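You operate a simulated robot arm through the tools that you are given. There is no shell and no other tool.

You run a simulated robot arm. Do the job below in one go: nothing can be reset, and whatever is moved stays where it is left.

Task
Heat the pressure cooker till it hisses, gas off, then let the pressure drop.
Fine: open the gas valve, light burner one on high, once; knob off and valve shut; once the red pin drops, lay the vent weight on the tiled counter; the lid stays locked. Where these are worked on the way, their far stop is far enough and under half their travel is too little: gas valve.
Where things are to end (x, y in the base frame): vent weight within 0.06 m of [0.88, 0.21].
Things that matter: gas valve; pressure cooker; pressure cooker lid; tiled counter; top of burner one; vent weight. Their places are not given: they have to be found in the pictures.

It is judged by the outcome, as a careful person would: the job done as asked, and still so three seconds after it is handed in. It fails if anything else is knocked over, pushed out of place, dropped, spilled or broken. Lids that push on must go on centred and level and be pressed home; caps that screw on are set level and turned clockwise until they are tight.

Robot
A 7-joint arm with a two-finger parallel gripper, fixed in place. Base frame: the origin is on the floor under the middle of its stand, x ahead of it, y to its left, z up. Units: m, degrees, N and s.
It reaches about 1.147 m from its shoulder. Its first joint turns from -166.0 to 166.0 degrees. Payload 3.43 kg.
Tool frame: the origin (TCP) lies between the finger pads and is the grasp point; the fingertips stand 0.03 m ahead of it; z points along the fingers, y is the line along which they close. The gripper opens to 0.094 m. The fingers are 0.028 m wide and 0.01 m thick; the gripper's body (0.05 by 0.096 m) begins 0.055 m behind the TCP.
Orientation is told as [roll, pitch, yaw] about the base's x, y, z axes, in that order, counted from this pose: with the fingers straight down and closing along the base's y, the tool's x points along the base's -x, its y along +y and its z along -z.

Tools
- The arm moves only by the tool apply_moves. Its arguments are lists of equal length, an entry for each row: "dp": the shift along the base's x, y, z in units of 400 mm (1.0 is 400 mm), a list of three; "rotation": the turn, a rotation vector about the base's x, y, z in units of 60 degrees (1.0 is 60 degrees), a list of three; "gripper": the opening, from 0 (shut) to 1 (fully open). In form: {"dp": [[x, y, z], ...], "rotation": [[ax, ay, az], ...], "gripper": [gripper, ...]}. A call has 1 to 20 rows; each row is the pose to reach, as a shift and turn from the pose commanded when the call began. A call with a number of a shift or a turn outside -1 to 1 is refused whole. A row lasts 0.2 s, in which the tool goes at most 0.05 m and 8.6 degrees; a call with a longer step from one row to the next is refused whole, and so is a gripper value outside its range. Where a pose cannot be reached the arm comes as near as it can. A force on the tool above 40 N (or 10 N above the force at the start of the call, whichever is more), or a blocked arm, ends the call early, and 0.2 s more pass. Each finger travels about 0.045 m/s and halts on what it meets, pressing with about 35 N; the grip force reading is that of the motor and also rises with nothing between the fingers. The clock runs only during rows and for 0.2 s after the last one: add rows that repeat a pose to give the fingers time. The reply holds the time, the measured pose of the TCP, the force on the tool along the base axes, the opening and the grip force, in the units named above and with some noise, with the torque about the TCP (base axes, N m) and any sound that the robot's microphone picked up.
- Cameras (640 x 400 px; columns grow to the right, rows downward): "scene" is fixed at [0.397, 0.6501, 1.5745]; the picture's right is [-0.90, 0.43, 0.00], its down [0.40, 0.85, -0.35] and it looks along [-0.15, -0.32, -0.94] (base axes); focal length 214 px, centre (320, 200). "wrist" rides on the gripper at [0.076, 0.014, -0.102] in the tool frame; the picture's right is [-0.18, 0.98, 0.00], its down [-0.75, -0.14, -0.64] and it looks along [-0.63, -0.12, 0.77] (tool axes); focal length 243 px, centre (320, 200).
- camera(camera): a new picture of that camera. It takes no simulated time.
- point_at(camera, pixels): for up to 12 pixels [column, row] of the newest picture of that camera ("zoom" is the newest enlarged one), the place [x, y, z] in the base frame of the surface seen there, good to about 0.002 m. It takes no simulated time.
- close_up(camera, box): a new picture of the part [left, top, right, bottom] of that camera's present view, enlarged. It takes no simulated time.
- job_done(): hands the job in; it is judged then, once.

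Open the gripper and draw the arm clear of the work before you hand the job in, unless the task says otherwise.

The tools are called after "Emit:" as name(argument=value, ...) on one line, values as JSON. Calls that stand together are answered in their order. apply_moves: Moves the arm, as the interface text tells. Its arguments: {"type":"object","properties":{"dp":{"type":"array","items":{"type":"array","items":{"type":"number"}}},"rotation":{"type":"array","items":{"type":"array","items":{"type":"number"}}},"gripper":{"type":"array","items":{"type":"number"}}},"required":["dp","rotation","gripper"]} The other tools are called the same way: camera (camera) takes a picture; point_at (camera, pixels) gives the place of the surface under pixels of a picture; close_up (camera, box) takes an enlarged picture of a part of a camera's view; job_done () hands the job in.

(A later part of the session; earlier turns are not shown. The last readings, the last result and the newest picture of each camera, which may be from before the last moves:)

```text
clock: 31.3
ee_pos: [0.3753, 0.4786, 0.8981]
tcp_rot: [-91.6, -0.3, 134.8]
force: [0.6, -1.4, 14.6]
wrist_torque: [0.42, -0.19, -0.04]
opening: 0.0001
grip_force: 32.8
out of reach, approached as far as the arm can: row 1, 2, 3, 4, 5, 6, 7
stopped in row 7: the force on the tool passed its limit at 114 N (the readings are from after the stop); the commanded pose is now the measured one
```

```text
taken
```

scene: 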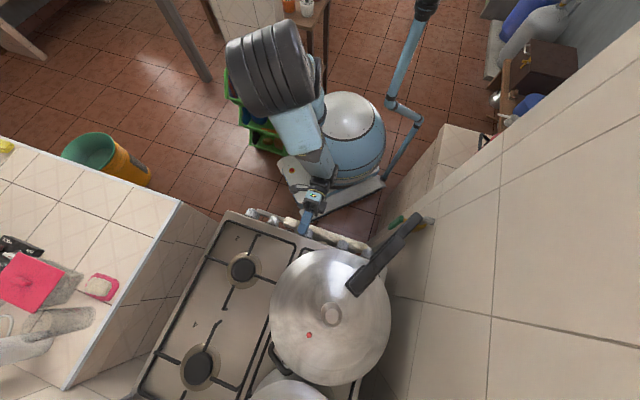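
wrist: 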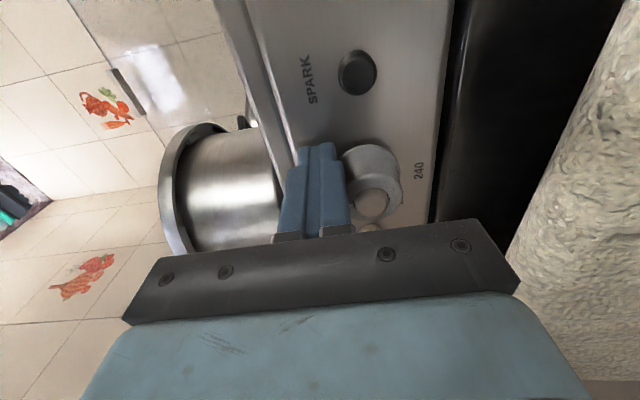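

The arm could not keep that line (too close to its base), drifted, and the closed fingers pressed on top of the oven knob at about (370,190). I'll lift straight up in small steps and check that nothing has been harmed.

Emit:
apply_moves(dp=[[0, 0, 0.03], [0, 0, 0.08], [0, 0, 0.15], [0, 0, 0.25]], rotation=[[0, 0, 0], [0, 0, 0], [0, 0, 0], [0, 0, 0]], gripper=[0, 0, 0, 0])

Emit:
camera(camera="wrist")

Emit:
camera(camera="scene")

```text
clock: 32.3
ee_pos: [0.3767, 0.4943, 0.9965]
tcp_rot: [-91.3, -0.4, 134.8]
force: [-0.2, -0.3, -0.3]
wrist_torque: [0.0, 0.0, -0.01]
opening: 0.0003
grip_force: 32.8
out of reach, approached as far as the arm can: row 2, 3, 4
```

```text
taken
```

wrist: 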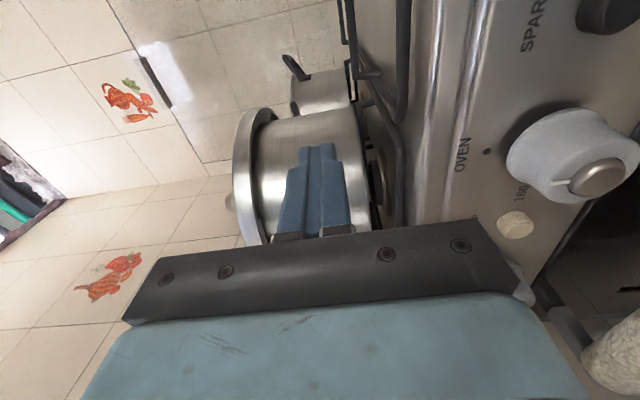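

```text
taken
```

scene: 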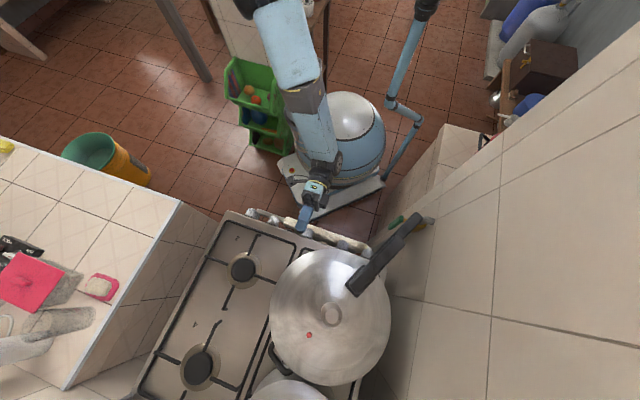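

The oven knob still points to its dot and the cooker looks unmoved. I'll go back to the reachable place in front of knob 1 (about s=0.53, p=0.211, z=1.0) before continuing, in small steps.

Emit:
apply_moves(dp=[[-0.095, 0.018, 0], [-0.19, 0.036, 0], [-0.285, 0.055, 0], [-0.378, 0.074, 0.01], [-0.378, 0.074, 0.01]], rotation=[[0, 0, 0], [0, 0, 0], [0, 0, 0], [0, 0, 0], [0, 0, 0]], gripper=[0, 0, 0, 0, 0])

```text
clock: 33.5
ee_pos: [0.2277, 0.5217, 1.0017]
tcp_rot: [-91.4, -0.4, 134.8]
force: [-0.4, -0.7, 0.5]
wrist_torque: [-0.01, 0.0, 0.01]
opening: 0.0002
grip_force: 33.1
```

Back at a reachable pose with the tool level to within 1.4°. I'll correct that and roll the hand +90° so the fingers close horizontally, ready to grip knob 1.

Emit:
apply_moves(dp=[[0, 0, 0], [0, 0, 0], [0, 0, 0], [0, 0, 0], [0, 0, 0], [0, 0, 0], [0, 0, 0], [0, 0, 0]], rotation=[[0.0784, 0.0984, 0], [0.166, 0.186, 0], [0.253, 0.273, 0], [0.3405, 0.3605, 0], [0.428, 0.448, 0], [0.516, 0.536, 0], [0.605, 0.625, 0], [0.69, 0.71, 0]], gripper=[0, 0, 0, 0, 0, 0, 0, 0])

Emit:
apply_moves(dp=[[0, 0, 0], [0, 0, 0], [0, 0, 0], [0, 0, 0], [0, 0, 0]], rotation=[[0.08, 0.08, 0], [0.16, 0.16, 0], [0.24, 0.24, 0], [0.32, 0.32, 0], [0.36, 0.36, 0]], gripper=[0.64, 0.64, 0.64, 0.64, 0.64])

```text
clock: 35.3
ee_pos: [0.2272, 0.5214, 1.0017]
tcp_rot: [-89.7, -60.0, 133.8]
force: [0.0, 1.2, -0.3]
wrist_torque: [-0.01, 0.0, -0.02]
opening: 0.0001
grip_force: 33.1
```

```text
clock: 36.5
ee_pos: [0.2266, 0.5217, 1.0006]
tcp_rot: [35.3, -89.4, 9.0]
force: [-1.1, -0.8, 0.6]
wrist_torque: [0.0, -0.02, 0.01]
opening: 0.06
grip_force: 0.0
```

The hand is level with the fingers 0.06 m apart, heading 44°. I'll lower it towards knob height in two checked steps.

Emit:
apply_moves(dp=[[0, 0, -0.075], [0, 0, -0.15]], rotation=[[0, 0, 0.006], [0, 0, 0.012]], gripper=[0.64, 0.64])

Emit:
apply_moves(dp=[[0, 0, -0.08], [0, 0, -0.155]], rotation=[[0, 0, 0], [0, 0, 0]], gripper=[0.64, 0.64])

Emit:
camera(camera="wrist")

Emit:
close_up(camera="scene", box=[240, 150, 440, 275])

```text
clock: 37.1
ee_pos: [0.2267, 0.5222, 0.9406]
tcp_rot: [29.4, -89.3, 15.6]
force: [-0.1, -0.8, -0.4]
wrist_torque: [0.01, -0.02, -0.01]
opening: 0.0603
grip_force: 0.1
```

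```text
clock: 37.7
ee_pos: [0.2271, 0.5215, 0.8796]
tcp_rot: [30.9, -89.3, 13.9]
force: [0.4, 0.0, -1.0]
wrist_torque: [0.0, 0.03, -0.01]
opening: 0.0601
grip_force: 0.2
```

```text
taken
```

wrist: 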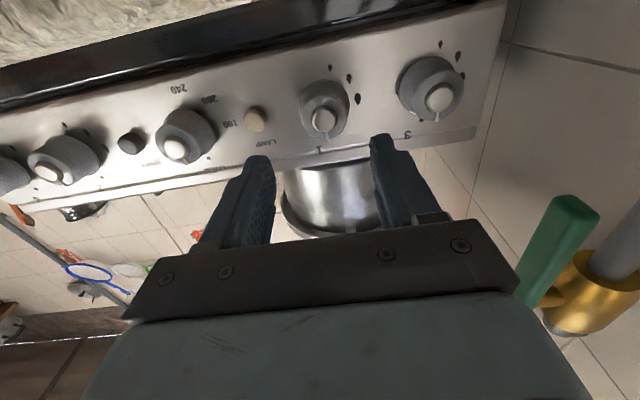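

```text
3.20 times, centred on (340, 212) of scene
```

zoom: 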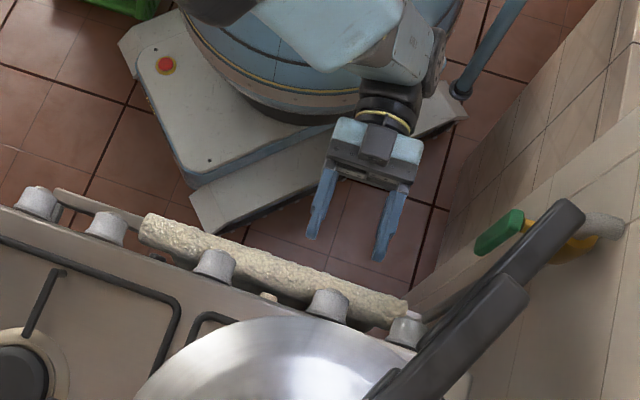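

All joints follow and knob 1 is straight ahead at (323,108) between the fingers. I'll zoom in and measure the knob centre, its cap and the marks.

Emit:
close_up(camera="wrist", box=[270, 50, 390, 160])

Emit:
point_at(camera="wrist", pixels=[[323, 122], [324, 108], [348, 105], [300, 100], [325, 83], [319, 149], [359, 98], [350, 78], [331, 68], [440, 98], [173, 149], [131, 144]])

```text
3.64 times, centred on (330, 105) of wrist
```

zoom: 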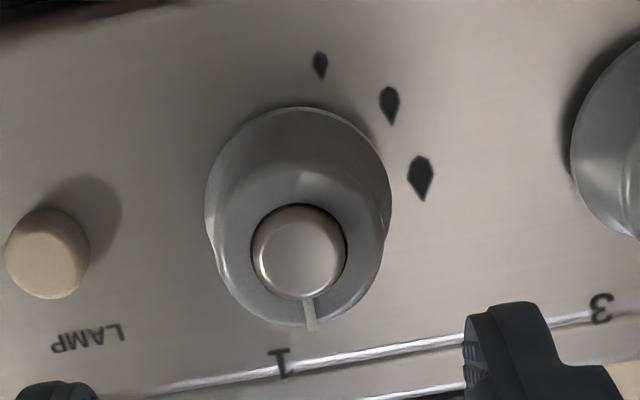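

```text
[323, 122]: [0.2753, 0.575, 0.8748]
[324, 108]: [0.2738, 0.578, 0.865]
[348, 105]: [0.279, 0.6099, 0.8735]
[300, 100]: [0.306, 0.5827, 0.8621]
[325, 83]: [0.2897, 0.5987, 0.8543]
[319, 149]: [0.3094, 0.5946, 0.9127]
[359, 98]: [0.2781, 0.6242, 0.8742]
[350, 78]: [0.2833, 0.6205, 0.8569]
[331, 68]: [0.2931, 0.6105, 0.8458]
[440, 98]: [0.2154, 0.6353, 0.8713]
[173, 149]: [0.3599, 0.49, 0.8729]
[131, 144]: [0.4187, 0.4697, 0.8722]
```

Knob 1's cap centre is at (0.2753,0.575,0.8748), the high drop is exactly a quarter turn anticlockwise, and SPARK is at (0.419,0.470,0.875). Before opening gas I'll rehearse the route from knob 1 to SPARK, starting with the roll the hand will have after the turn.

Emit:
apply_moves(dp=[[0, 0, 0], [0, 0, 0], [0, 0, 0], [0, 0, 0], [0, 0, 0], [0, 0, 0], [0, 0, 0], [0, 0, 0]], rotation=[[-0.0884, -0.0884, 0], [-0.177, -0.177, 0], [-0.265, -0.265, 0], [-0.3536, -0.3536, 0], [-0.442, -0.442, 0], [-0.53, -0.53, 0], [-0.619, -0.619, 0], [-0.707, -0.707, 0]], gripper=[0.64, 0.64, 0.64, 0.64, 0.64, 0.64, 0.64, 0.64])

Emit:
apply_moves(dp=[[0, 0, 0], [0, 0, 0], [0, 0, 0], [0, 0, 0]], rotation=[[-0.0884, -0.0884, 0], [-0.177, -0.177, 0], [-0.265, -0.265, 0], [-0.3536, -0.3536, 0]], gripper=[0.64, 0.3, 0, 0])

```text
clock: 39.5
ee_pos: [0.2266, 0.5217, 0.8795]
tcp_rot: [-89.7, -30.2, 134.3]
force: [0.0, 0.4, 0.0]
wrist_torque: [0.0, 0.0, 0.0]
opening: 0.0601
grip_force: 0.0
```

```text
clock: 40.5
ee_pos: [0.2268, 0.5211, 0.8782]
tcp_rot: [-89.9, -0.2, 134.4]
force: [-0.5, -0.2, 0.8]
wrist_torque: [0.02, 0.0, -0.01]
opening: 0.0
grip_force: 7.4
```

The roll works at knob height as well. Now I'll rehearse the first half of the sideways move with yaw, in small steps.

Emit:
apply_moves(dp=[[0.06, -0.038, 0], [0.12, -0.077, 0]], rotation=[[0, 0, -0.12], [0, 0, -0.24]], gripper=[0, 0])

```text
clock: 41.1
ee_pos: [0.2744, 0.4903, 0.8789]
tcp_rot: [-90.2, -0.2, 120.1]
force: [0.1, -0.3, -0.2]
wrist_torque: [0.0, 0.0, -0.02]
opening: 0.0
grip_force: 33.2
```

The step followed exactly ((0.274,0.490), heading 30°), so I'll continue to the next part of the route.

Emit:
apply_moves(dp=[[0.06, -0.038, 0], [0.12, -0.077, 0]], rotation=[[0, 0, -0.09], [0, 0, -0.17]], gripper=[0, 0])

```text
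clock: 41.7
ee_pos: [0.3211, 0.459, 0.878]
tcp_rot: [-90.1, -0.3, 109.7]
force: [-0.4, 0.0, 0.5]
wrist_torque: [0.0, 0.0, 0.02]
opening: 0.0
grip_force: 33.0
```

Still following, now at heading 20°. I'll continue to the standoff in front of the SPARK button.

Emit:
apply_moves(dp=[[0.065, -0.038, -0.004], [0.129, -0.0755, -0.008]], rotation=[[0, 0, 0], [0, 0, 0]], gripper=[0, 0])

Emit:
camera(camera="wrist")

Emit:
close_up(camera="scene", box=[220, 150, 420, 275])

```text
clock: 42.3
ee_pos: [0.376, 0.429, 0.8752]
tcp_rot: [-90.0, -0.3, 109.8]
force: [0.5, -0.1, 0.4]
wrist_torque: [-0.01, 0.0, -0.02]
opening: 0.0
grip_force: 33.1
```

```text
taken
```

wrist: 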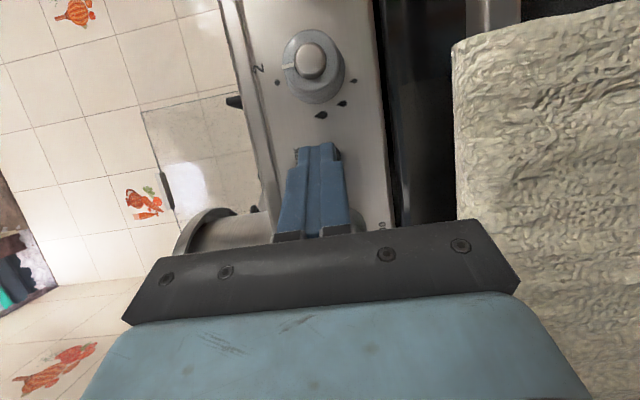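

```text
3.20 times, centred on (320, 212) of scene
```

zoom: 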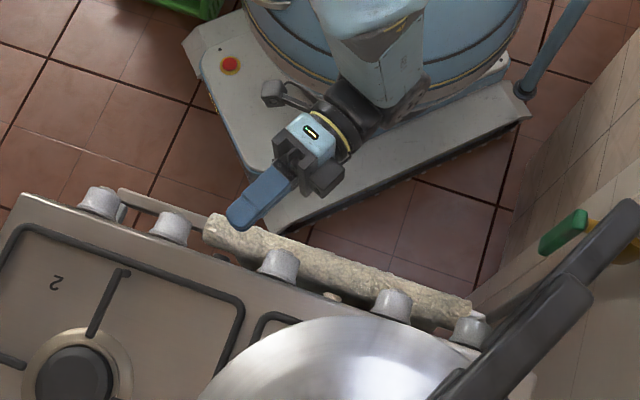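

The whole route from knob 1 to SPARK is reachable; the fingertip now stands about 3 cm short of the button and in line with it. I'll retrace to the pose in front of knob 1 and roll back with the fingers open.

Emit:
apply_moves(dp=[[-0.062, 0.0384, 0.001], [-0.124, 0.0768, 0.0025], [-0.1865, 0.115, 0.004], [-0.2487, 0.1535, 0.005], [-0.311, 0.192, 0.006], [-0.373, 0.2303, 0.0075]], rotation=[[0, 0, 0.07], [0, 0, 0.14], [0, 0, 0.21], [0, 0, 0.28], [0, 0, 0.35], [0, 0, 0.417]], gripper=[0, 0, 0, 0, 0, 0])

Emit:
apply_moves(dp=[[0, 0, 0], [0, 0, 0], [0, 0, 0], [0, 0, 0], [0, 0, 0], [0, 0, 0], [0, 0, 0], [0, 0, 0]], rotation=[[0.0884, 0.0884, 0], [0.177, 0.177, 0], [0.265, 0.265, 0], [0.3536, 0.3536, 0], [0.442, 0.442, 0], [0.53, 0.53, 0], [0.619, 0.619, 0], [0.707, 0.707, 0]], gripper=[0.64, 0.64, 0.64, 0.64, 0.64, 0.64, 0.64, 0.64])

Emit:
apply_moves(dp=[[0, 0, 0], [0, 0, 0], [0, 0, 0], [0, 0, 0]], rotation=[[0.0884, 0.0884, 0], [0.177, 0.177, 0], [0.265, 0.265, 0], [0.3536, 0.3536, 0]], gripper=[0.64, 0.64, 0.64, 0.64])

Emit:
camera(camera="wrist")

```text
clock: 43.7
ee_pos: [0.2247, 0.5218, 0.8774]
tcp_rot: [-90.1, -0.2, 134.9]
force: [0.1, -0.8, 0.2]
wrist_torque: [0.01, -0.01, 0.02]
opening: 0.0
grip_force: 33.6
```

```text
clock: 45.5
ee_pos: [0.2248, 0.5218, 0.8787]
tcp_rot: [-89.7, -60.4, 134.7]
force: [-0.6, 0.4, 0.1]
wrist_torque: [0.02, -0.01, -0.01]
opening: 0.06
grip_force: 0.1
```

```text
clock: 46.5
ee_pos: [0.2253, 0.521, 0.878]
tcp_rot: [66.1, -89.5, -21.1]
force: [-0.3, 0.6, 0.1]
wrist_torque: [-0.01, -0.02, -0.02]
opening: 0.0603
grip_force: 0.1
```

```text
taken
```

wrist: 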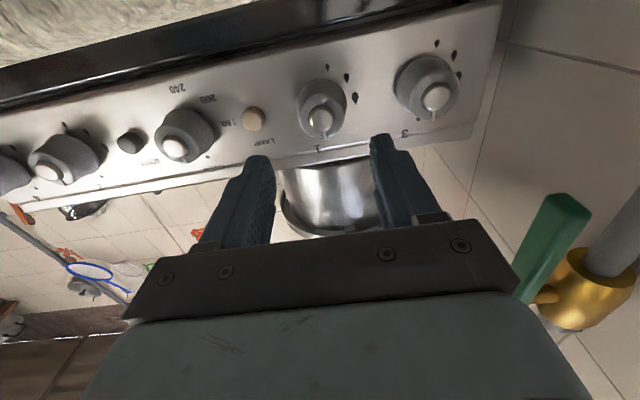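

Aligned with knob 1: TCP at (0.2253,0.521,0.878), heading 45.0°. I'll advance with the open fingers either side of the knob to about 1 cm short of the panel.

Emit:
apply_moves(dp=[[0.03, 0.04, -0.0075], [0.06, 0.07, -0.0075], [0.09, 0.1, -0.0075], [0.1175, 0.1275, -0.0075], [0.1175, 0.1275, -0.0075]], rotation=[[0, 0, 0], [0, 0, 0], [0, 0, 0], [0, 0, 0], [0, 0, 0]], gripper=[0.64, 0.64, 0.64, 0.64, 0.64])

Emit:
camera(camera="wrist")

Emit:
close_up(camera="scene", box=[260, 190, 420, 290])

```text
clock: 47.7
ee_pos: [0.2715, 0.5716, 0.8758]
tcp_rot: [57.2, -89.7, -12.2]
force: [0.1, 0.9, 0.7]
wrist_torque: [-0.02, -0.01, 0.01]
opening: 0.0599
grip_force: 0.1
```

```text
taken
```

wrist: 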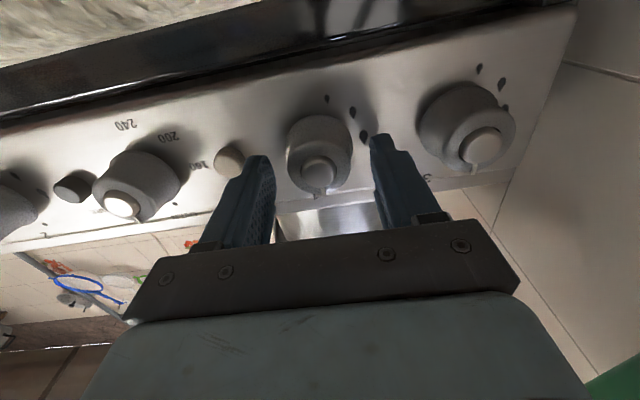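

```text
4.00 times, centred on (340, 240) of scene
```

zoom: 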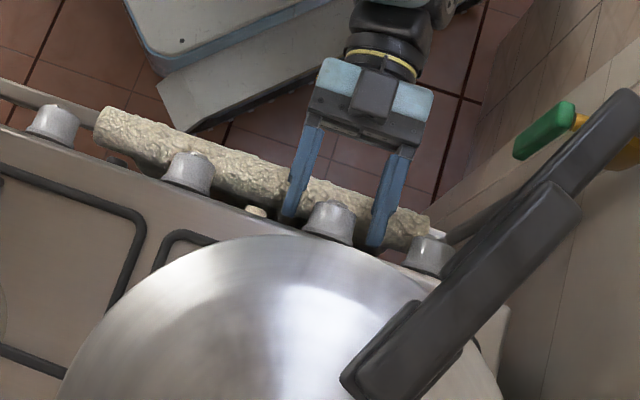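

The fingers straddle knob 1 cleanly, clear of the lamp button and knob 3. I'll close them on the knob.

Emit:
apply_moves(dp=[[0, 0, 0], [0, 0, 0], [0, 0, 0]], rotation=[[0, 0, 0], [0, 0, 0], [0, 0, 0]], gripper=[0.3, 0.3, 0.3])

```text
clock: 48.5
ee_pos: [0.2715, 0.5719, 0.8769]
tcp_rot: [59.8, -89.6, -14.9]
force: [-0.9, 2.4, 0.4]
wrist_torque: [0.03, 0.0, 0.03]
opening: 0.0365
grip_force: 42.6
```

Gripped (opening 0.0365 m, 43 N). I'll start the anticlockwise turn with the first 30° and check that the knob follows.

Emit:
apply_moves(dp=[[0, 0, 0], [0, 0, 0], [0, 0, 0], [0, 0, 0]], rotation=[[-0.0884, -0.0884, 0], [-0.177, -0.177, 0], [-0.265, -0.265, 0], [-0.3536, -0.3536, 0]], gripper=[0.3, 0.3, 0.3, 0.3])

Emit:
close_up(camera="wrist", box=[220, 60, 440, 220])

```text
clock: 49.5
ee_pos: [0.2707, 0.5737, 0.8757]
tcp_rot: [-89.8, -60.2, 134.7]
force: [-9.2, 7.5, -1.3]
wrist_torque: [0.56, 0.54, 0.46]
opening: 0.0365
grip_force: 44.7
```

```text
2.50 times, centred on (330, 140) of wrist
```

zoom: 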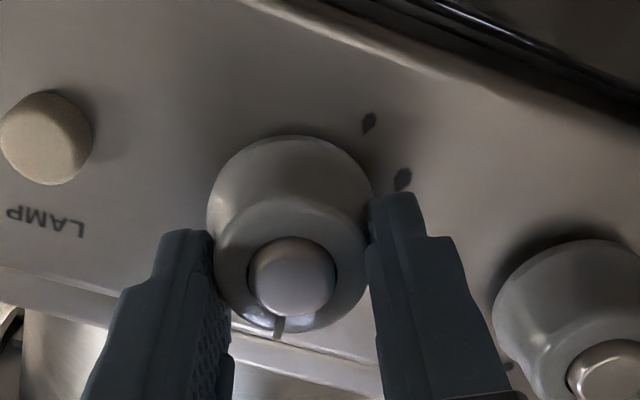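

The tick on the knob turned relative to the hand, not with it (torque 0.8 N m): the fingers slipped, so this knob likely must be pushed in before it turns. I'll release, roll back, and grip again.

Emit:
apply_moves(dp=[[0, 0, 0], [0, 0, 0]], rotation=[[0, 0, 0], [0, 0, 0]], gripper=[0.64, 0.64])

Emit:
apply_moves(dp=[[0, 0, 0], [0, 0, 0], [0, 0, 0], [0, 0, 0]], rotation=[[0.0884, 0.0884, 0], [0.177, 0.177, 0], [0.265, 0.265, 0], [0.3536, 0.3536, 0]], gripper=[0.64, 0.64, 0.64, 0.64])

Emit:
close_up(camera="wrist", box=[220, 60, 440, 220])

```text
clock: 50.1
ee_pos: [0.2717, 0.5723, 0.8743]
tcp_rot: [-89.8, -60.3, 134.7]
force: [0.3, -0.4, 0.0]
wrist_torque: [0.02, 0.03, 0.02]
opening: 0.0603
grip_force: 0.0
```

```text
clock: 51.1
ee_pos: [0.2704, 0.5734, 0.8746]
tcp_rot: [66.9, -89.5, -22.0]
force: [0.1, 0.5, 0.6]
wrist_torque: [0.01, 0.03, -0.05]
opening: 0.0601
grip_force: 0.0
```

```text
2.50 times, centred on (330, 140) of wrist
```

zoom: 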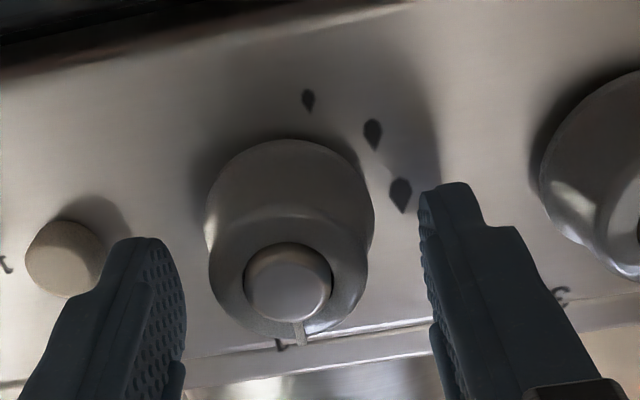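

The knob is unchanged at off. I'll recentre by 2 mm, grip again, and then push the knob in along its axis.

Emit:
apply_moves(dp=[[0.0035, -0.0035, 0], [0.0035, -0.0035, 0], [0.0035, -0.0035, 0], [0.0035, -0.0035, 0]], rotation=[[0, 0, 0], [0, 0, 0], [0, 0, 0], [0, 0, 0]], gripper=[0.64, 0.3, 0.3, 0.3])

Emit:
apply_moves(dp=[[0.007, 0.007, 0], [0.014, 0.014, 0]], rotation=[[0, 0, 0], [0, 0, 0]], gripper=[0.3, 0.3])

Emit:
close_up(camera="wrist", box=[220, 60, 440, 220])

```text
clock: 52.1
ee_pos: [0.2721, 0.5719, 0.876]
tcp_rot: [62.7, -89.6, -17.6]
force: [-8.2, 12.0, -1.0]
wrist_torque: [0.0, 0.09, 0.47]
opening: 0.0369
grip_force: 42.8
```

```text
clock: 52.7
ee_pos: [0.2764, 0.5769, 0.8762]
tcp_rot: [44.0, -89.6, 1.2]
force: [-28.0, -18.8, -0.9]
wrist_torque: [-0.17, 0.24, 0.34]
opening: 0.0367
grip_force: 45.1
```

```text
2.50 times, centred on (330, 140) of wrist
```

zoom: 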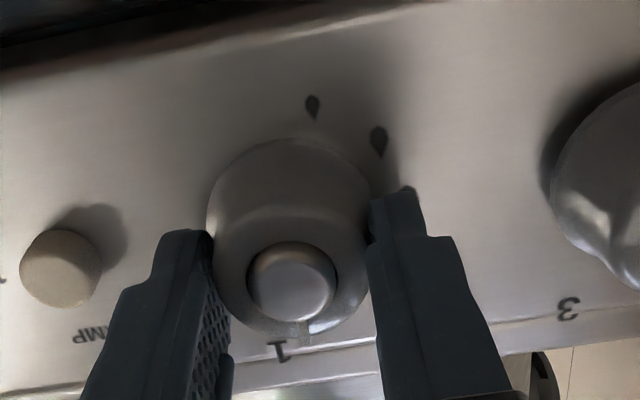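

Pushing in moved the TCP 6.6 mm with about 33 N along the axis and no change in opening. I'll measure the cap and the fingers to see whether the knob itself moved in.

Emit:
point_at(camera="zoom", pixels=[[293, 283], [285, 220], [285, 165], [60, 265], [300, 335], [280, 350]])

```text
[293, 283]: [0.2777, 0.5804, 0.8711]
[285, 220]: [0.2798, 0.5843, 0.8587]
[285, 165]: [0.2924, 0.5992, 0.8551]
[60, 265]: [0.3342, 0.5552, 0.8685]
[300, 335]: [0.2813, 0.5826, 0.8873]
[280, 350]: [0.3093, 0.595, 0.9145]
```

The cap moved from s≈0.602 to 0.607, so the knob really pushes in about 5 mm. Holding the push, I'll now turn the first 25° anticlockwise and check.

Emit:
apply_moves(dp=[[-0.001, -0.001, 0], [-0.001, -0.001, 0], [-0.001, -0.001, 0], [-0.001, -0.001, 0]], rotation=[[-0.0736, -0.0736, 0], [-0.147, -0.147, 0], [-0.221, -0.221, 0], [-0.2946, -0.2946, 0]], gripper=[0.3, 0.3, 0.3, 0.3])

Emit:
close_up(camera="wrist", box=[220, 60, 440, 220])

```text
clock: 53.8
ee_pos: [0.2752, 0.5775, 0.8744]
tcp_rot: [-89.2, -65.4, 134.4]
force: [-13.7, -8.3, -1.8]
wrist_torque: [-0.07, 0.02, 0.1]
opening: 0.0368
grip_force: 44.8
stopped in row 4: the force on the tool passed its limit at 44 N (the readings are from after the stop); the commanded pose is now the measured one
```

```text
2.50 times, centred on (330, 140) of wrist
```

zoom: 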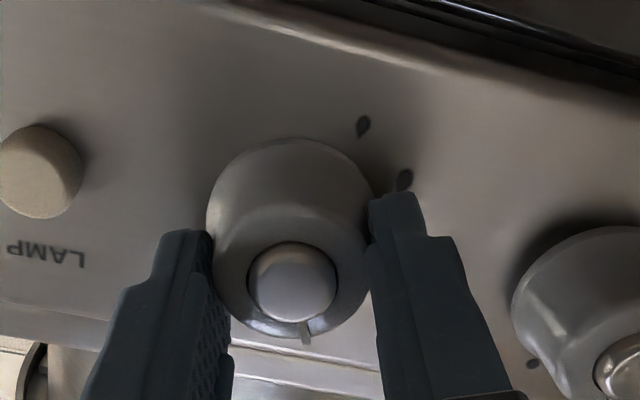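

The tick now stays fixed relative to the hand, so the knob has turned about 25° with it after the push. I'll turn the remaining 65° to high.

Emit:
apply_moves(dp=[[0, 0, 0], [0, 0, 0], [0, 0, 0], [0, 0, 0], [0, 0, 0], [0, 0, 0], [0, 0, 0], [0, 0, 0]], rotation=[[-0.0975, -0.0975, 0], [-0.195, -0.195, 0], [-0.2925, -0.2925, 0], [-0.39, -0.39, 0], [-0.4875, -0.4875, 0], [-0.585, -0.585, 0], [-0.6825, -0.6825, 0], [-0.78, -0.78, 0]], gripper=[0.3, 0.3, 0.3, 0.3, 0.3, 0.3, 0.3, 0.3])

Emit:
close_up(camera="wrist", box=[220, 60, 440, 220])

```text
clock: 54.8
ee_pos: [0.2744, 0.5776, 0.8744]
tcp_rot: [-89.3, -32.3, 135.1]
force: [-7.1, -0.2, -7.5]
wrist_torque: [-0.25, 0.25, 0.1]
opening: 0.0369
grip_force: 44.9
stopped in row 5: the force on the tool passed its limit at 41 N (the readings are from after the stop); the commanded pose is now the measured one
```

```text
2.50 times, centred on (330, 140) of wrist
```

zoom: 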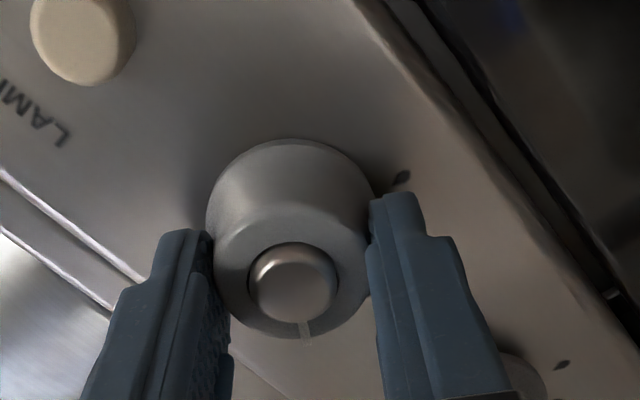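

The knob is about 57° round and still moving with the hand; the stop was only side force from slight misalignment, now relaxed. I'll finish the remaining 33°.

Emit:
apply_moves(dp=[[0, 0, 0], [0, 0, 0], [0, 0, 0], [0, 0, 0], [0, 0, 0]], rotation=[[-0.078, -0.078, 0], [-0.156, -0.156, 0], [-0.234, -0.234, 0], [-0.312, -0.312, 0], [-0.39, -0.39, 0]], gripper=[0.3, 0.3, 0.3, 0.3, 0.3])

Emit:
close_up(camera="wrist", box=[220, 60, 440, 220])

```text
clock: 55.9
ee_pos: [0.2743, 0.5792, 0.8734]
tcp_rot: [-89.1, -4.1, 135.1]
force: [-4.9, 5.0, -12.9]
wrist_torque: [-0.23, 0.28, 0.13]
opening: 0.0367
grip_force: 44.8
stopped in row 5: the force on the tool passed its limit at 42 N (the readings are from after the stop); the commanded pose is now the measured one
```

```text
2.50 times, centred on (330, 140) of wrist
```

zoom: 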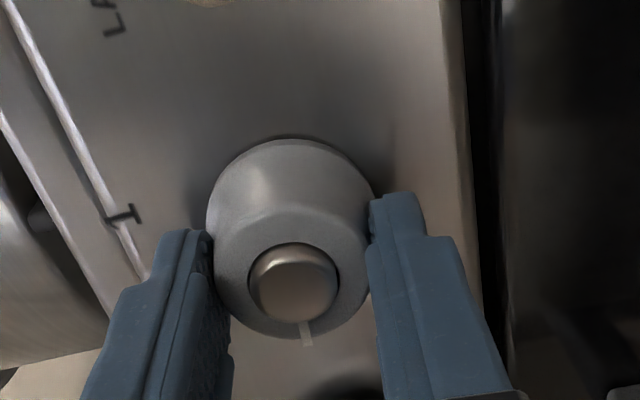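

The tick shows the knob about 86° round, close to the high mark. I'll add the last 4°, then open the fingers and draw straight back.

Emit:
apply_moves(dp=[[0, 0, 0], [0, 0, 0], [0, 0, 0], [-0.065, -0.065, 0.003], [-0.13, -0.13, 0.006]], rotation=[[-0.048, -0.048, 0], [-0.048, -0.048, 0], [-0.048, -0.048, 0], [-0.048, -0.048, 0], [-0.048, -0.048, 0]], gripper=[0.3, 0.64, 0.64, 0.64, 0.64])

Emit:
camera(camera="wrist")

```text
clock: 57.1
ee_pos: [0.222, 0.5259, 0.8764]
tcp_rot: [-89.4, 0.0, 134.9]
force: [0.2, -0.2, -0.1]
wrist_torque: [-0.02, -0.06, 0.01]
opening: 0.0605
grip_force: 0.0
```

```text
taken
```

wrist: 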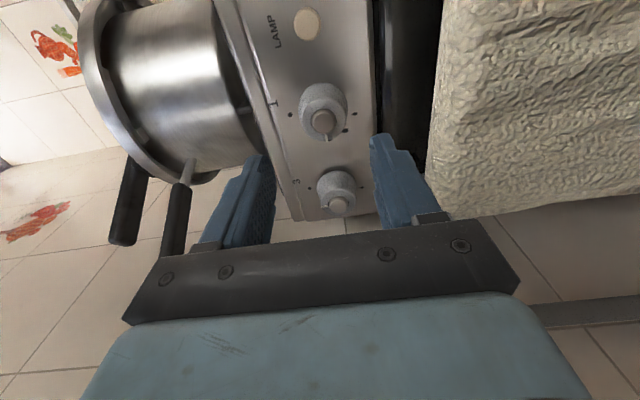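

Knob 1's tick now points to the big drop (326,138), so it is on high. I go straight to SPARK along the rehearsed route, press it once and back off.

Emit:
apply_moves(dp=[[0.077, -0.0484, -0.001], [0.154, -0.0968, -0.001], [0.231, -0.1452, -0.002], [0.308, -0.1936, -0.002], [0.385, -0.242, -0.003], [0.4115, -0.2155, -0.003], [0.431, -0.196, -0.003], [0.4416, -0.1854, -0.003], [0.4504, -0.1766, -0.003], [0.4504, -0.1766, -0.003], [0.4115, -0.2155, -0.003], [0.385, -0.242, -0.003]], rotation=[[0, 0, -0.0838], [0, 0, -0.1676], [0, 0, -0.2514], [0, 0, -0.3352], [0, 0, -0.419], [0, 0, -0.419], [0, 0, -0.419], [0, 0, -0.419], [0, 0, -0.419], [0, 0, -0.419], [0, 0, -0.419], [0, 0, -0.419]], gripper=[0, 0, 0, 0, 0, 0, 0, 0, 0, 0, 0, 0])

Emit:
camera(camera="scene")

Emit:
camera(camera="wrist")

```text
clock: 59.7
ee_pos: [0.3752, 0.4292, 0.8748]
tcp_rot: [-89.2, 0.0, 109.9]
force: [-0.3, 0.3, 0.0]
wrist_torque: [0.0, -0.04, -0.03]
opening: 0.0002
grip_force: 33.3
heard: click
```

```text
taken
```

scene: 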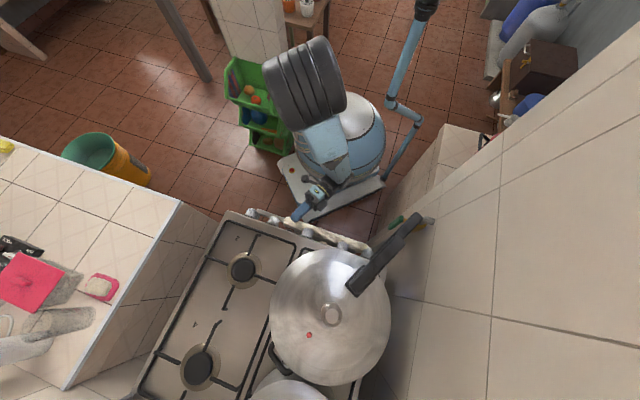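

```text
taken
```

wrist: 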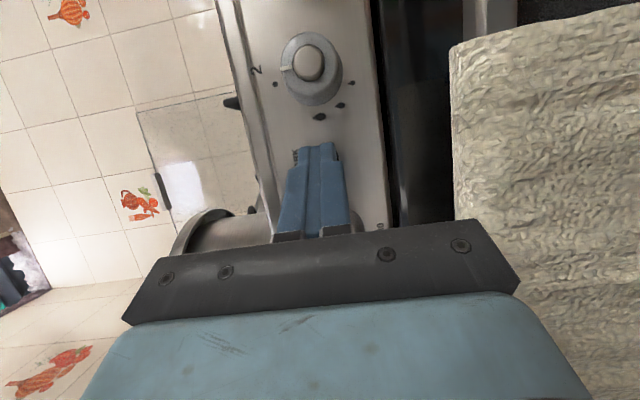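

The microphone heard a click. I'll zoom in around the cooker's base for flame while moving back to the pose in front of knob 1.

Emit:
close_up(camera="scene", box=[240, 240, 432, 400])

Emit:
apply_moves(dp=[[-0.0625, 0.0386, 0.001], [-0.125, 0.077, 0.002], [-0.1875, 0.1158, 0.003], [-0.25, 0.1544, 0.004], [-0.3125, 0.193, 0.005], [-0.375, 0.2316, 0.006]], rotation=[[0, 0, 0.07], [0, 0, 0.14], [0, 0, 0.21], [0, 0, 0.28], [0, 0, 0.35], [0, 0, 0.419]], gripper=[0.64, 0.64, 0.64, 0.64, 0.64, 0.64])

Emit:
camera(camera="wrist")

```text
2.50 times, centred on (336, 320) of scene
```

zoom: 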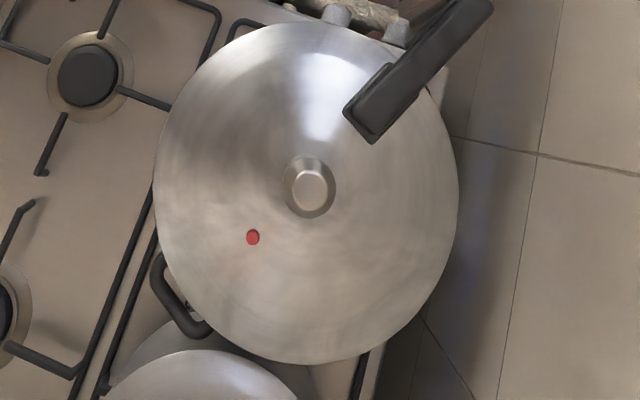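

```text
clock: 61.1
ee_pos: [0.2255, 0.5206, 0.8761]
tcp_rot: [-89.3, -0.1, 135.1]
force: [0.0, -0.2, -0.8]
wrist_torque: [0.02, -0.01, -0.02]
opening: 0.0603
grip_force: 0.0
```

```text
taken
```

wrist: 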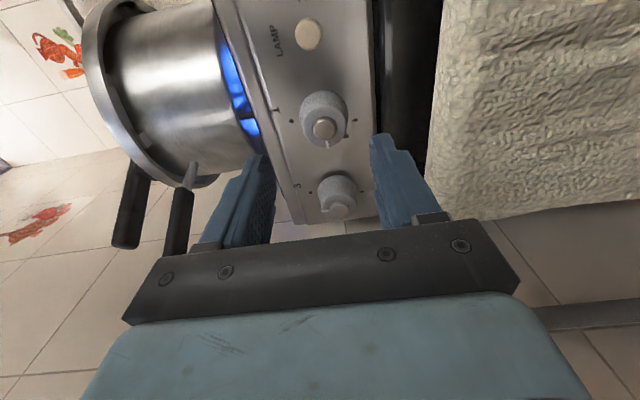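

The burner is lit: blue flame under the cooker at (240,95). I'll bring the open fingers around knob 1 so I can turn it off quickly, and wait for the hiss.

Emit:
apply_moves(dp=[[0.03, 0.04, -0.003], [0.06, 0.07, -0.003], [0.09, 0.1, -0.003], [0.1169, 0.1285, -0.003], [0.1169, 0.1285, -0.003]], rotation=[[0, 0, 0], [0, 0, 0], [0, 0, 0], [0, 0, 0], [0, 0, 0]], gripper=[0.64, 0.64, 0.64, 0.64, 0.64])

Emit:
camera(camera="wrist")

Emit:
close_up(camera="scene", box=[280, 270, 380, 350])

```text
clock: 62.3
ee_pos: [0.2722, 0.5733, 0.8756]
tcp_rot: [-89.4, 0.0, 135.0]
force: [0.2, -0.9, -0.4]
wrist_torque: [0.0, -0.03, 0.01]
opening: 0.0603
grip_force: 0.1
```

```text
taken
```

wrist: 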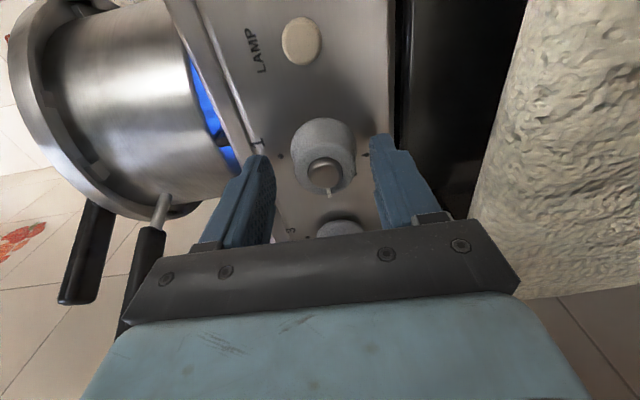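

```text
5.00 times, centred on (330, 310) of scene
```

zoom: 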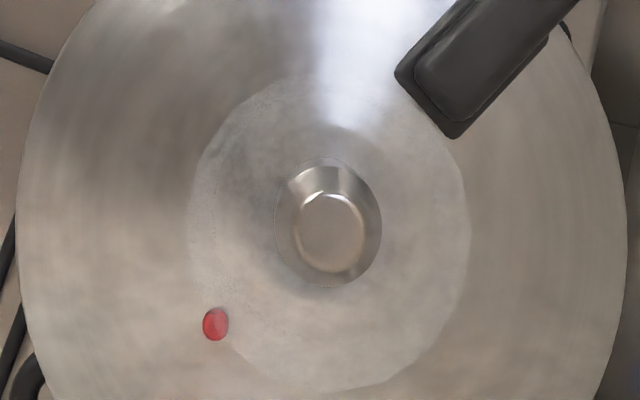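

The fingers straddle the knob without touching. Now I wait, listening for the hiss and watching the red pin.

Emit:
apply_moves(dp=[[0, 0, 0], [0, 0, 0], [0, 0, 0], [0, 0, 0], [0, 0, 0], [0, 0, 0], [0, 0, 0], [0, 0, 0], [0, 0, 0], [0, 0, 0], [0, 0, 0], [0, 0, 0], [0, 0, 0], [0, 0, 0], [0, 0, 0], [0, 0, 0], [0, 0, 0], [0, 0, 0], [0, 0, 0], [0, 0, 0]], rotation=[[0, 0, 0], [0, 0, 0], [0, 0, 0], [0, 0, 0], [0, 0, 0], [0, 0, 0], [0, 0, 0], [0, 0, 0], [0, 0, 0], [0, 0, 0], [0, 0, 0], [0, 0, 0], [0, 0, 0], [0, 0, 0], [0, 0, 0], [0, 0, 0], [0, 0, 0], [0, 0, 0], [0, 0, 0], [0, 0, 0]], gripper=[0.64, 0.64, 0.64, 0.64, 0.64, 0.64, 0.64, 0.64, 0.64, 0.64, 0.64, 0.64, 0.64, 0.64, 0.64, 0.64, 0.64, 0.64, 0.64, 0.64])

Emit:
point_at(camera="scene", pixels=[[308, 335], [310, 337], [306, 334], [331, 312]])

```text
clock: 66.5
ee_pos: [0.2728, 0.573, 0.875]
tcp_rot: [-89.3, 0.1, 135.0]
force: [0.8, 0.6, -0.3]
wrist_torque: [-0.03, 0.01, 0.01]
opening: 0.0602
grip_force: 0.1
```

```text
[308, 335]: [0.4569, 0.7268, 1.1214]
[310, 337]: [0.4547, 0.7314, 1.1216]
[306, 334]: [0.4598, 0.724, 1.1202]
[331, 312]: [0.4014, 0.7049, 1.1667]
```

No sound yet, and the pin's top is still at z≈1.1214. I keep waiting in front of the knob.

Emit:
apply_moves(dp=[[0, 0, 0], [0, 0, 0], [0, 0, 0], [0, 0, 0], [0, 0, 0], [0, 0, 0], [0, 0, 0], [0, 0, 0], [0, 0, 0], [0, 0, 0], [0, 0, 0], [0, 0, 0], [0, 0, 0], [0, 0, 0], [0, 0, 0], [0, 0, 0], [0, 0, 0], [0, 0, 0], [0, 0, 0], [0, 0, 0]], rotation=[[0, 0, 0], [0, 0, 0], [0, 0, 0], [0, 0, 0], [0, 0, 0], [0, 0, 0], [0, 0, 0], [0, 0, 0], [0, 0, 0], [0, 0, 0], [0, 0, 0], [0, 0, 0], [0, 0, 0], [0, 0, 0], [0, 0, 0], [0, 0, 0], [0, 0, 0], [0, 0, 0], [0, 0, 0], [0, 0, 0]], gripper=[0.64, 0.64, 0.64, 0.64, 0.64, 0.64, 0.64, 0.64, 0.64, 0.64, 0.64, 0.64, 0.64, 0.64, 0.64, 0.64, 0.64, 0.64, 0.64, 0.64])

Emit:
close_up(camera="scene", box=[280, 270, 380, 350])

Emit:
camera(camera="wrist")

```text
clock: 70.7
ee_pos: [0.273, 0.5728, 0.8751]
tcp_rot: [-89.3, 0.0, 135.1]
force: [0.3, 0.3, 0.1]
wrist_torque: [0.04, 0.01, 0.05]
opening: 0.0603
grip_force: 0.1
```

```text
5.00 times, centred on (330, 310) of scene
```

zoom: 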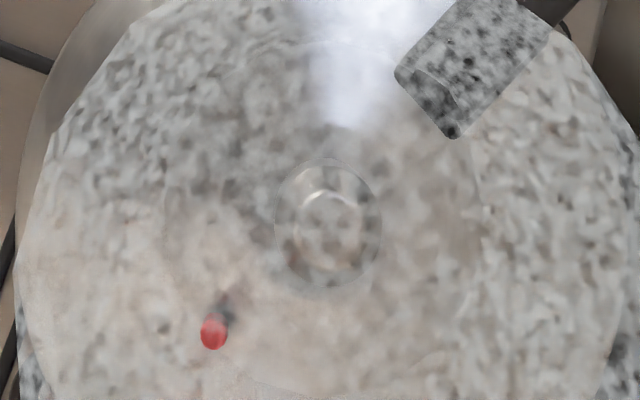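

```text
taken
```

wrist: 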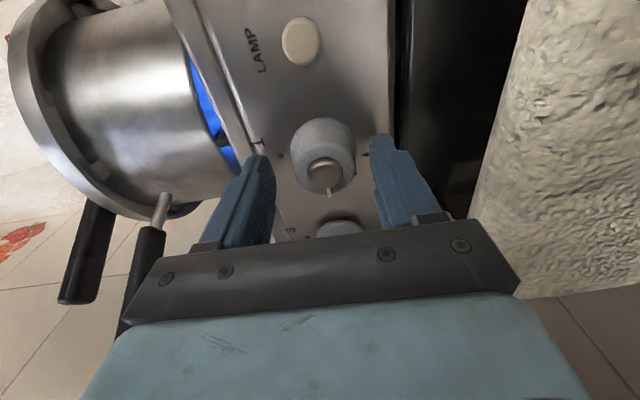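

The pin has risen (shadow beside it at (225,315)) and a mottled haze, probably steam, now covers the lid, but no sound is reported yet. I'll look at the full scene and wait a short while more for the hiss.

Emit:
camera(camera="scene")

Emit:
point_at(camera="scene", pixels=[[308, 336], [331, 312], [307, 338]])

Emit:
apply_moves(dp=[[0, 0, 0], [0, 0, 0], [0, 0, 0], [0, 0, 0], [0, 0, 0]], rotation=[[0, 0, 0], [0, 0, 0], [0, 0, 0], [0, 0, 0], [0, 0, 0]], gripper=[0.64, 0.64, 0.64, 0.64, 0.64])

```text
taken
```

scene: 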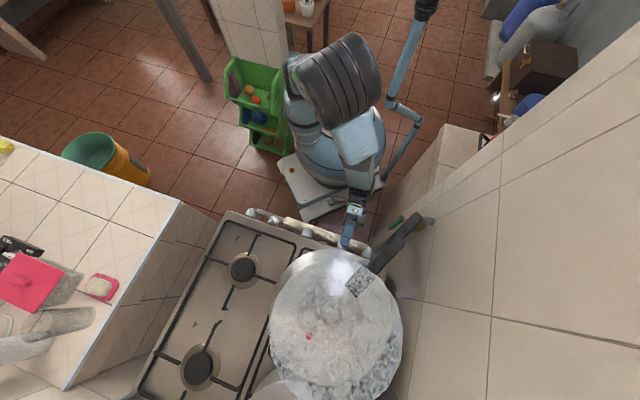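

```text
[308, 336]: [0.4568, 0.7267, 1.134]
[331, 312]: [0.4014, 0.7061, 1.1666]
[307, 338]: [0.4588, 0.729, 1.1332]
```

```text
clock: 71.9
ee_pos: [0.2728, 0.5734, 0.8758]
tcp_rot: [-89.3, -0.1, 134.9]
force: [-0.9, -0.5, 0.5]
wrist_torque: [-0.02, 0.01, -0.02]
opening: 0.0603
grip_force: 0.0
```

The pin's top rose to 1.134 m and a white steam haze is showing, but no hiss has been reported yet. I wait in short spells.

Emit:
apply_moves(dp=[[0, 0, 0], [0, 0, 0], [0, 0, 0], [0, 0, 0], [0, 0, 0], [0, 0, 0], [0, 0, 0], [0, 0, 0]], rotation=[[0, 0, 0], [0, 0, 0], [0, 0, 0], [0, 0, 0], [0, 0, 0], [0, 0, 0], [0, 0, 0], [0, 0, 0]], gripper=[0.64, 0.64, 0.64, 0.64, 0.64, 0.64, 0.64, 0.64])

Emit:
camera(camera="scene")

```text
clock: 73.7
ee_pos: [0.2727, 0.5732, 0.8746]
tcp_rot: [-89.4, 0.0, 135.1]
force: [-0.4, -0.4, -0.3]
wrist_torque: [-0.02, -0.01, 0.0]
opening: 0.0602
grip_force: 0.1
```

```text
taken
```

scene: 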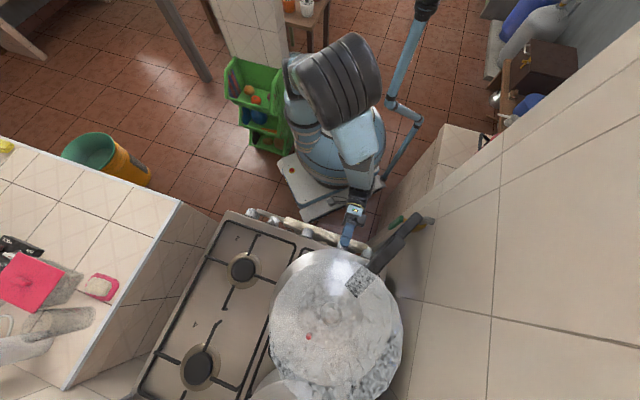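

The haze and the raised pin are unchanged and there is still no hiss. I continue to wait.

Emit:
apply_moves(dp=[[0, 0, 0], [0, 0, 0], [0, 0, 0], [0, 0, 0], [0, 0, 0], [0, 0, 0], [0, 0, 0], [0, 0, 0], [0, 0, 0], [0, 0, 0]], rotation=[[0, 0, 0], [0, 0, 0], [0, 0, 0], [0, 0, 0], [0, 0, 0], [0, 0, 0], [0, 0, 0], [0, 0, 0], [0, 0, 0], [0, 0, 0]], gripper=[0.64, 0.64, 0.64, 0.64, 0.64, 0.64, 0.64, 0.64, 0.64, 0.64])

Emit:
close_up(camera="scene", box=[240, 240, 432, 400])

```text
clock: 75.9
ee_pos: [0.2721, 0.5735, 0.8757]
tcp_rot: [-89.3, 0.1, 134.9]
force: [-0.3, 0.2, -0.1]
wrist_torque: [0.01, 0.02, 0.01]
opening: 0.06
grip_force: 0.0
```

```text
2.50 times, centred on (336, 320) of scene
```

zoom: 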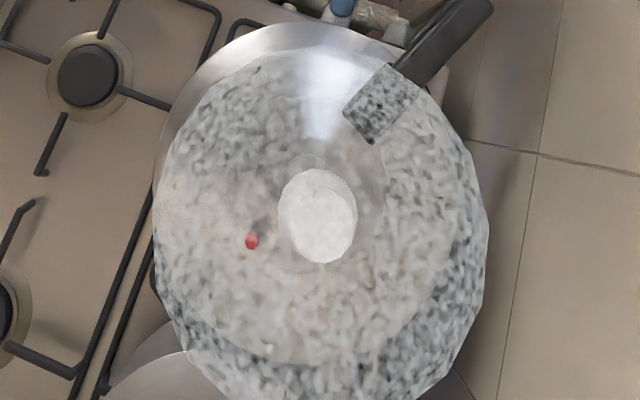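

A bright white jet has appeared over the vent weight at (318,215). I'll close the fingers on the knob now and listen in the same call.

Emit:
apply_moves(dp=[[0, 0, 0], [0, 0, 0], [0, 0, 0]], rotation=[[0, 0, 0], [0, 0, 0], [0, 0, 0]], gripper=[0.3, 0.3, 0.3])

Emit:
close_up(camera="scene", box=[240, 240, 432, 400])

Emit:
camera(camera="wrist")

```text
clock: 76.7
ee_pos: [0.2721, 0.5729, 0.8741]
tcp_rot: [-89.2, 0.1, 135.0]
force: [-0.9, -1.1, -19.9]
wrist_torque: [-0.44, 0.42, 0.07]
opening: 0.04
grip_force: 9.9
```

```text
2.50 times, centred on (336, 320) of scene
```

zoom: 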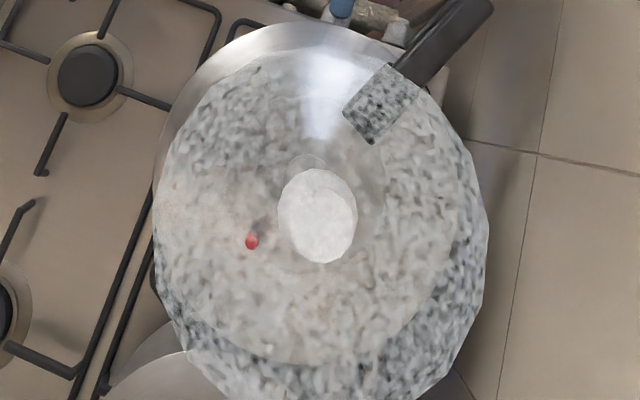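

```text
taken
```

wrist: 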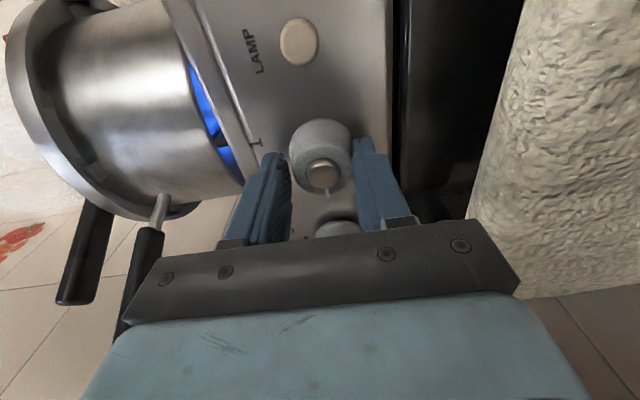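

The jet continues but still no hiss is reported; the lower finger met the knob first, so the hand is about 2 mm high. I'll lower it by 2 mm while closing and keep listening.

Emit:
apply_moves(dp=[[0, 0, -0.003], [0, 0, -0.005], [0, 0, -0.005], [0, 0, -0.005]], rotation=[[0, 0, 0], [0, 0, 0], [0, 0, 0], [0, 0, 0]], gripper=[0.3, 0.3, 0.3, 0.3])

Emit:
camera(camera="scene")

```text
clock: 77.7
ee_pos: [0.2722, 0.5746, 0.8734]
tcp_rot: [-89.3, 0.0, 135.1]
force: [-1.0, -1.9, -17.2]
wrist_torque: [-0.39, 0.37, -0.01]
opening: 0.0377
grip_force: 8.2
```

```text
taken
```

scene: 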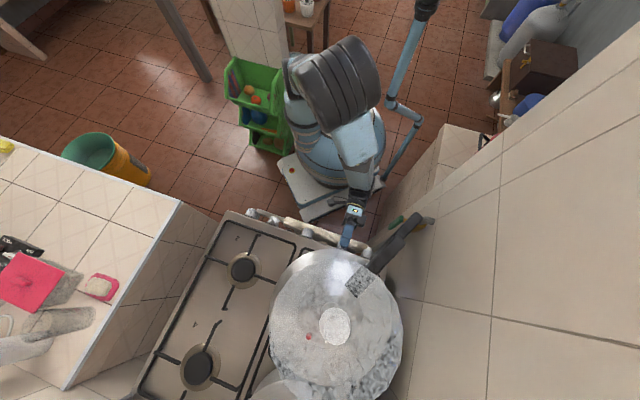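

Still no hiss in the report, and the upper finger is about 1 mm off the knob. I lower slightly more to complete the grip and keep listening.

Emit:
apply_moves(dp=[[0, 0, -0.003], [0, 0, -0.005], [0, 0, -0.005], [0, 0, -0.005], [0, 0, -0.005]], rotation=[[0, 0, 0], [0, 0, 0], [0, 0, 0], [0, 0, 0], [0, 0, 0]], gripper=[0.3, 0.3, 0.3, 0.3, 0.3])

Emit:
close_up(camera="scene", box=[240, 240, 432, 400])

```text
clock: 78.9
ee_pos: [0.2716, 0.5742, 0.8716]
tcp_rot: [-89.5, 0.0, 135.0]
force: [-4.8, 1.6, 6.7]
wrist_torque: [0.12, -0.16, 0.18]
opening: 0.0363
grip_force: 44.8
```

```text
2.50 times, centred on (336, 320) of scene
```

zoom: 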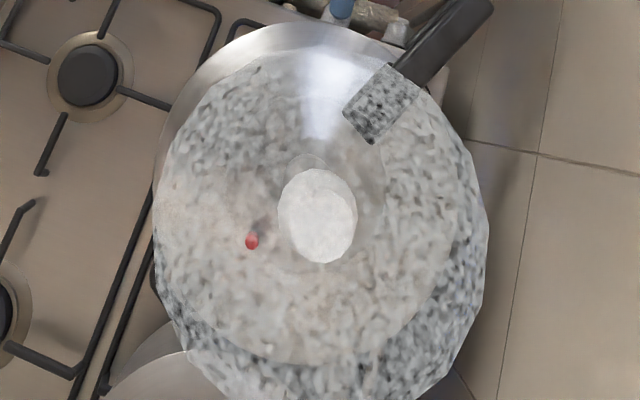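

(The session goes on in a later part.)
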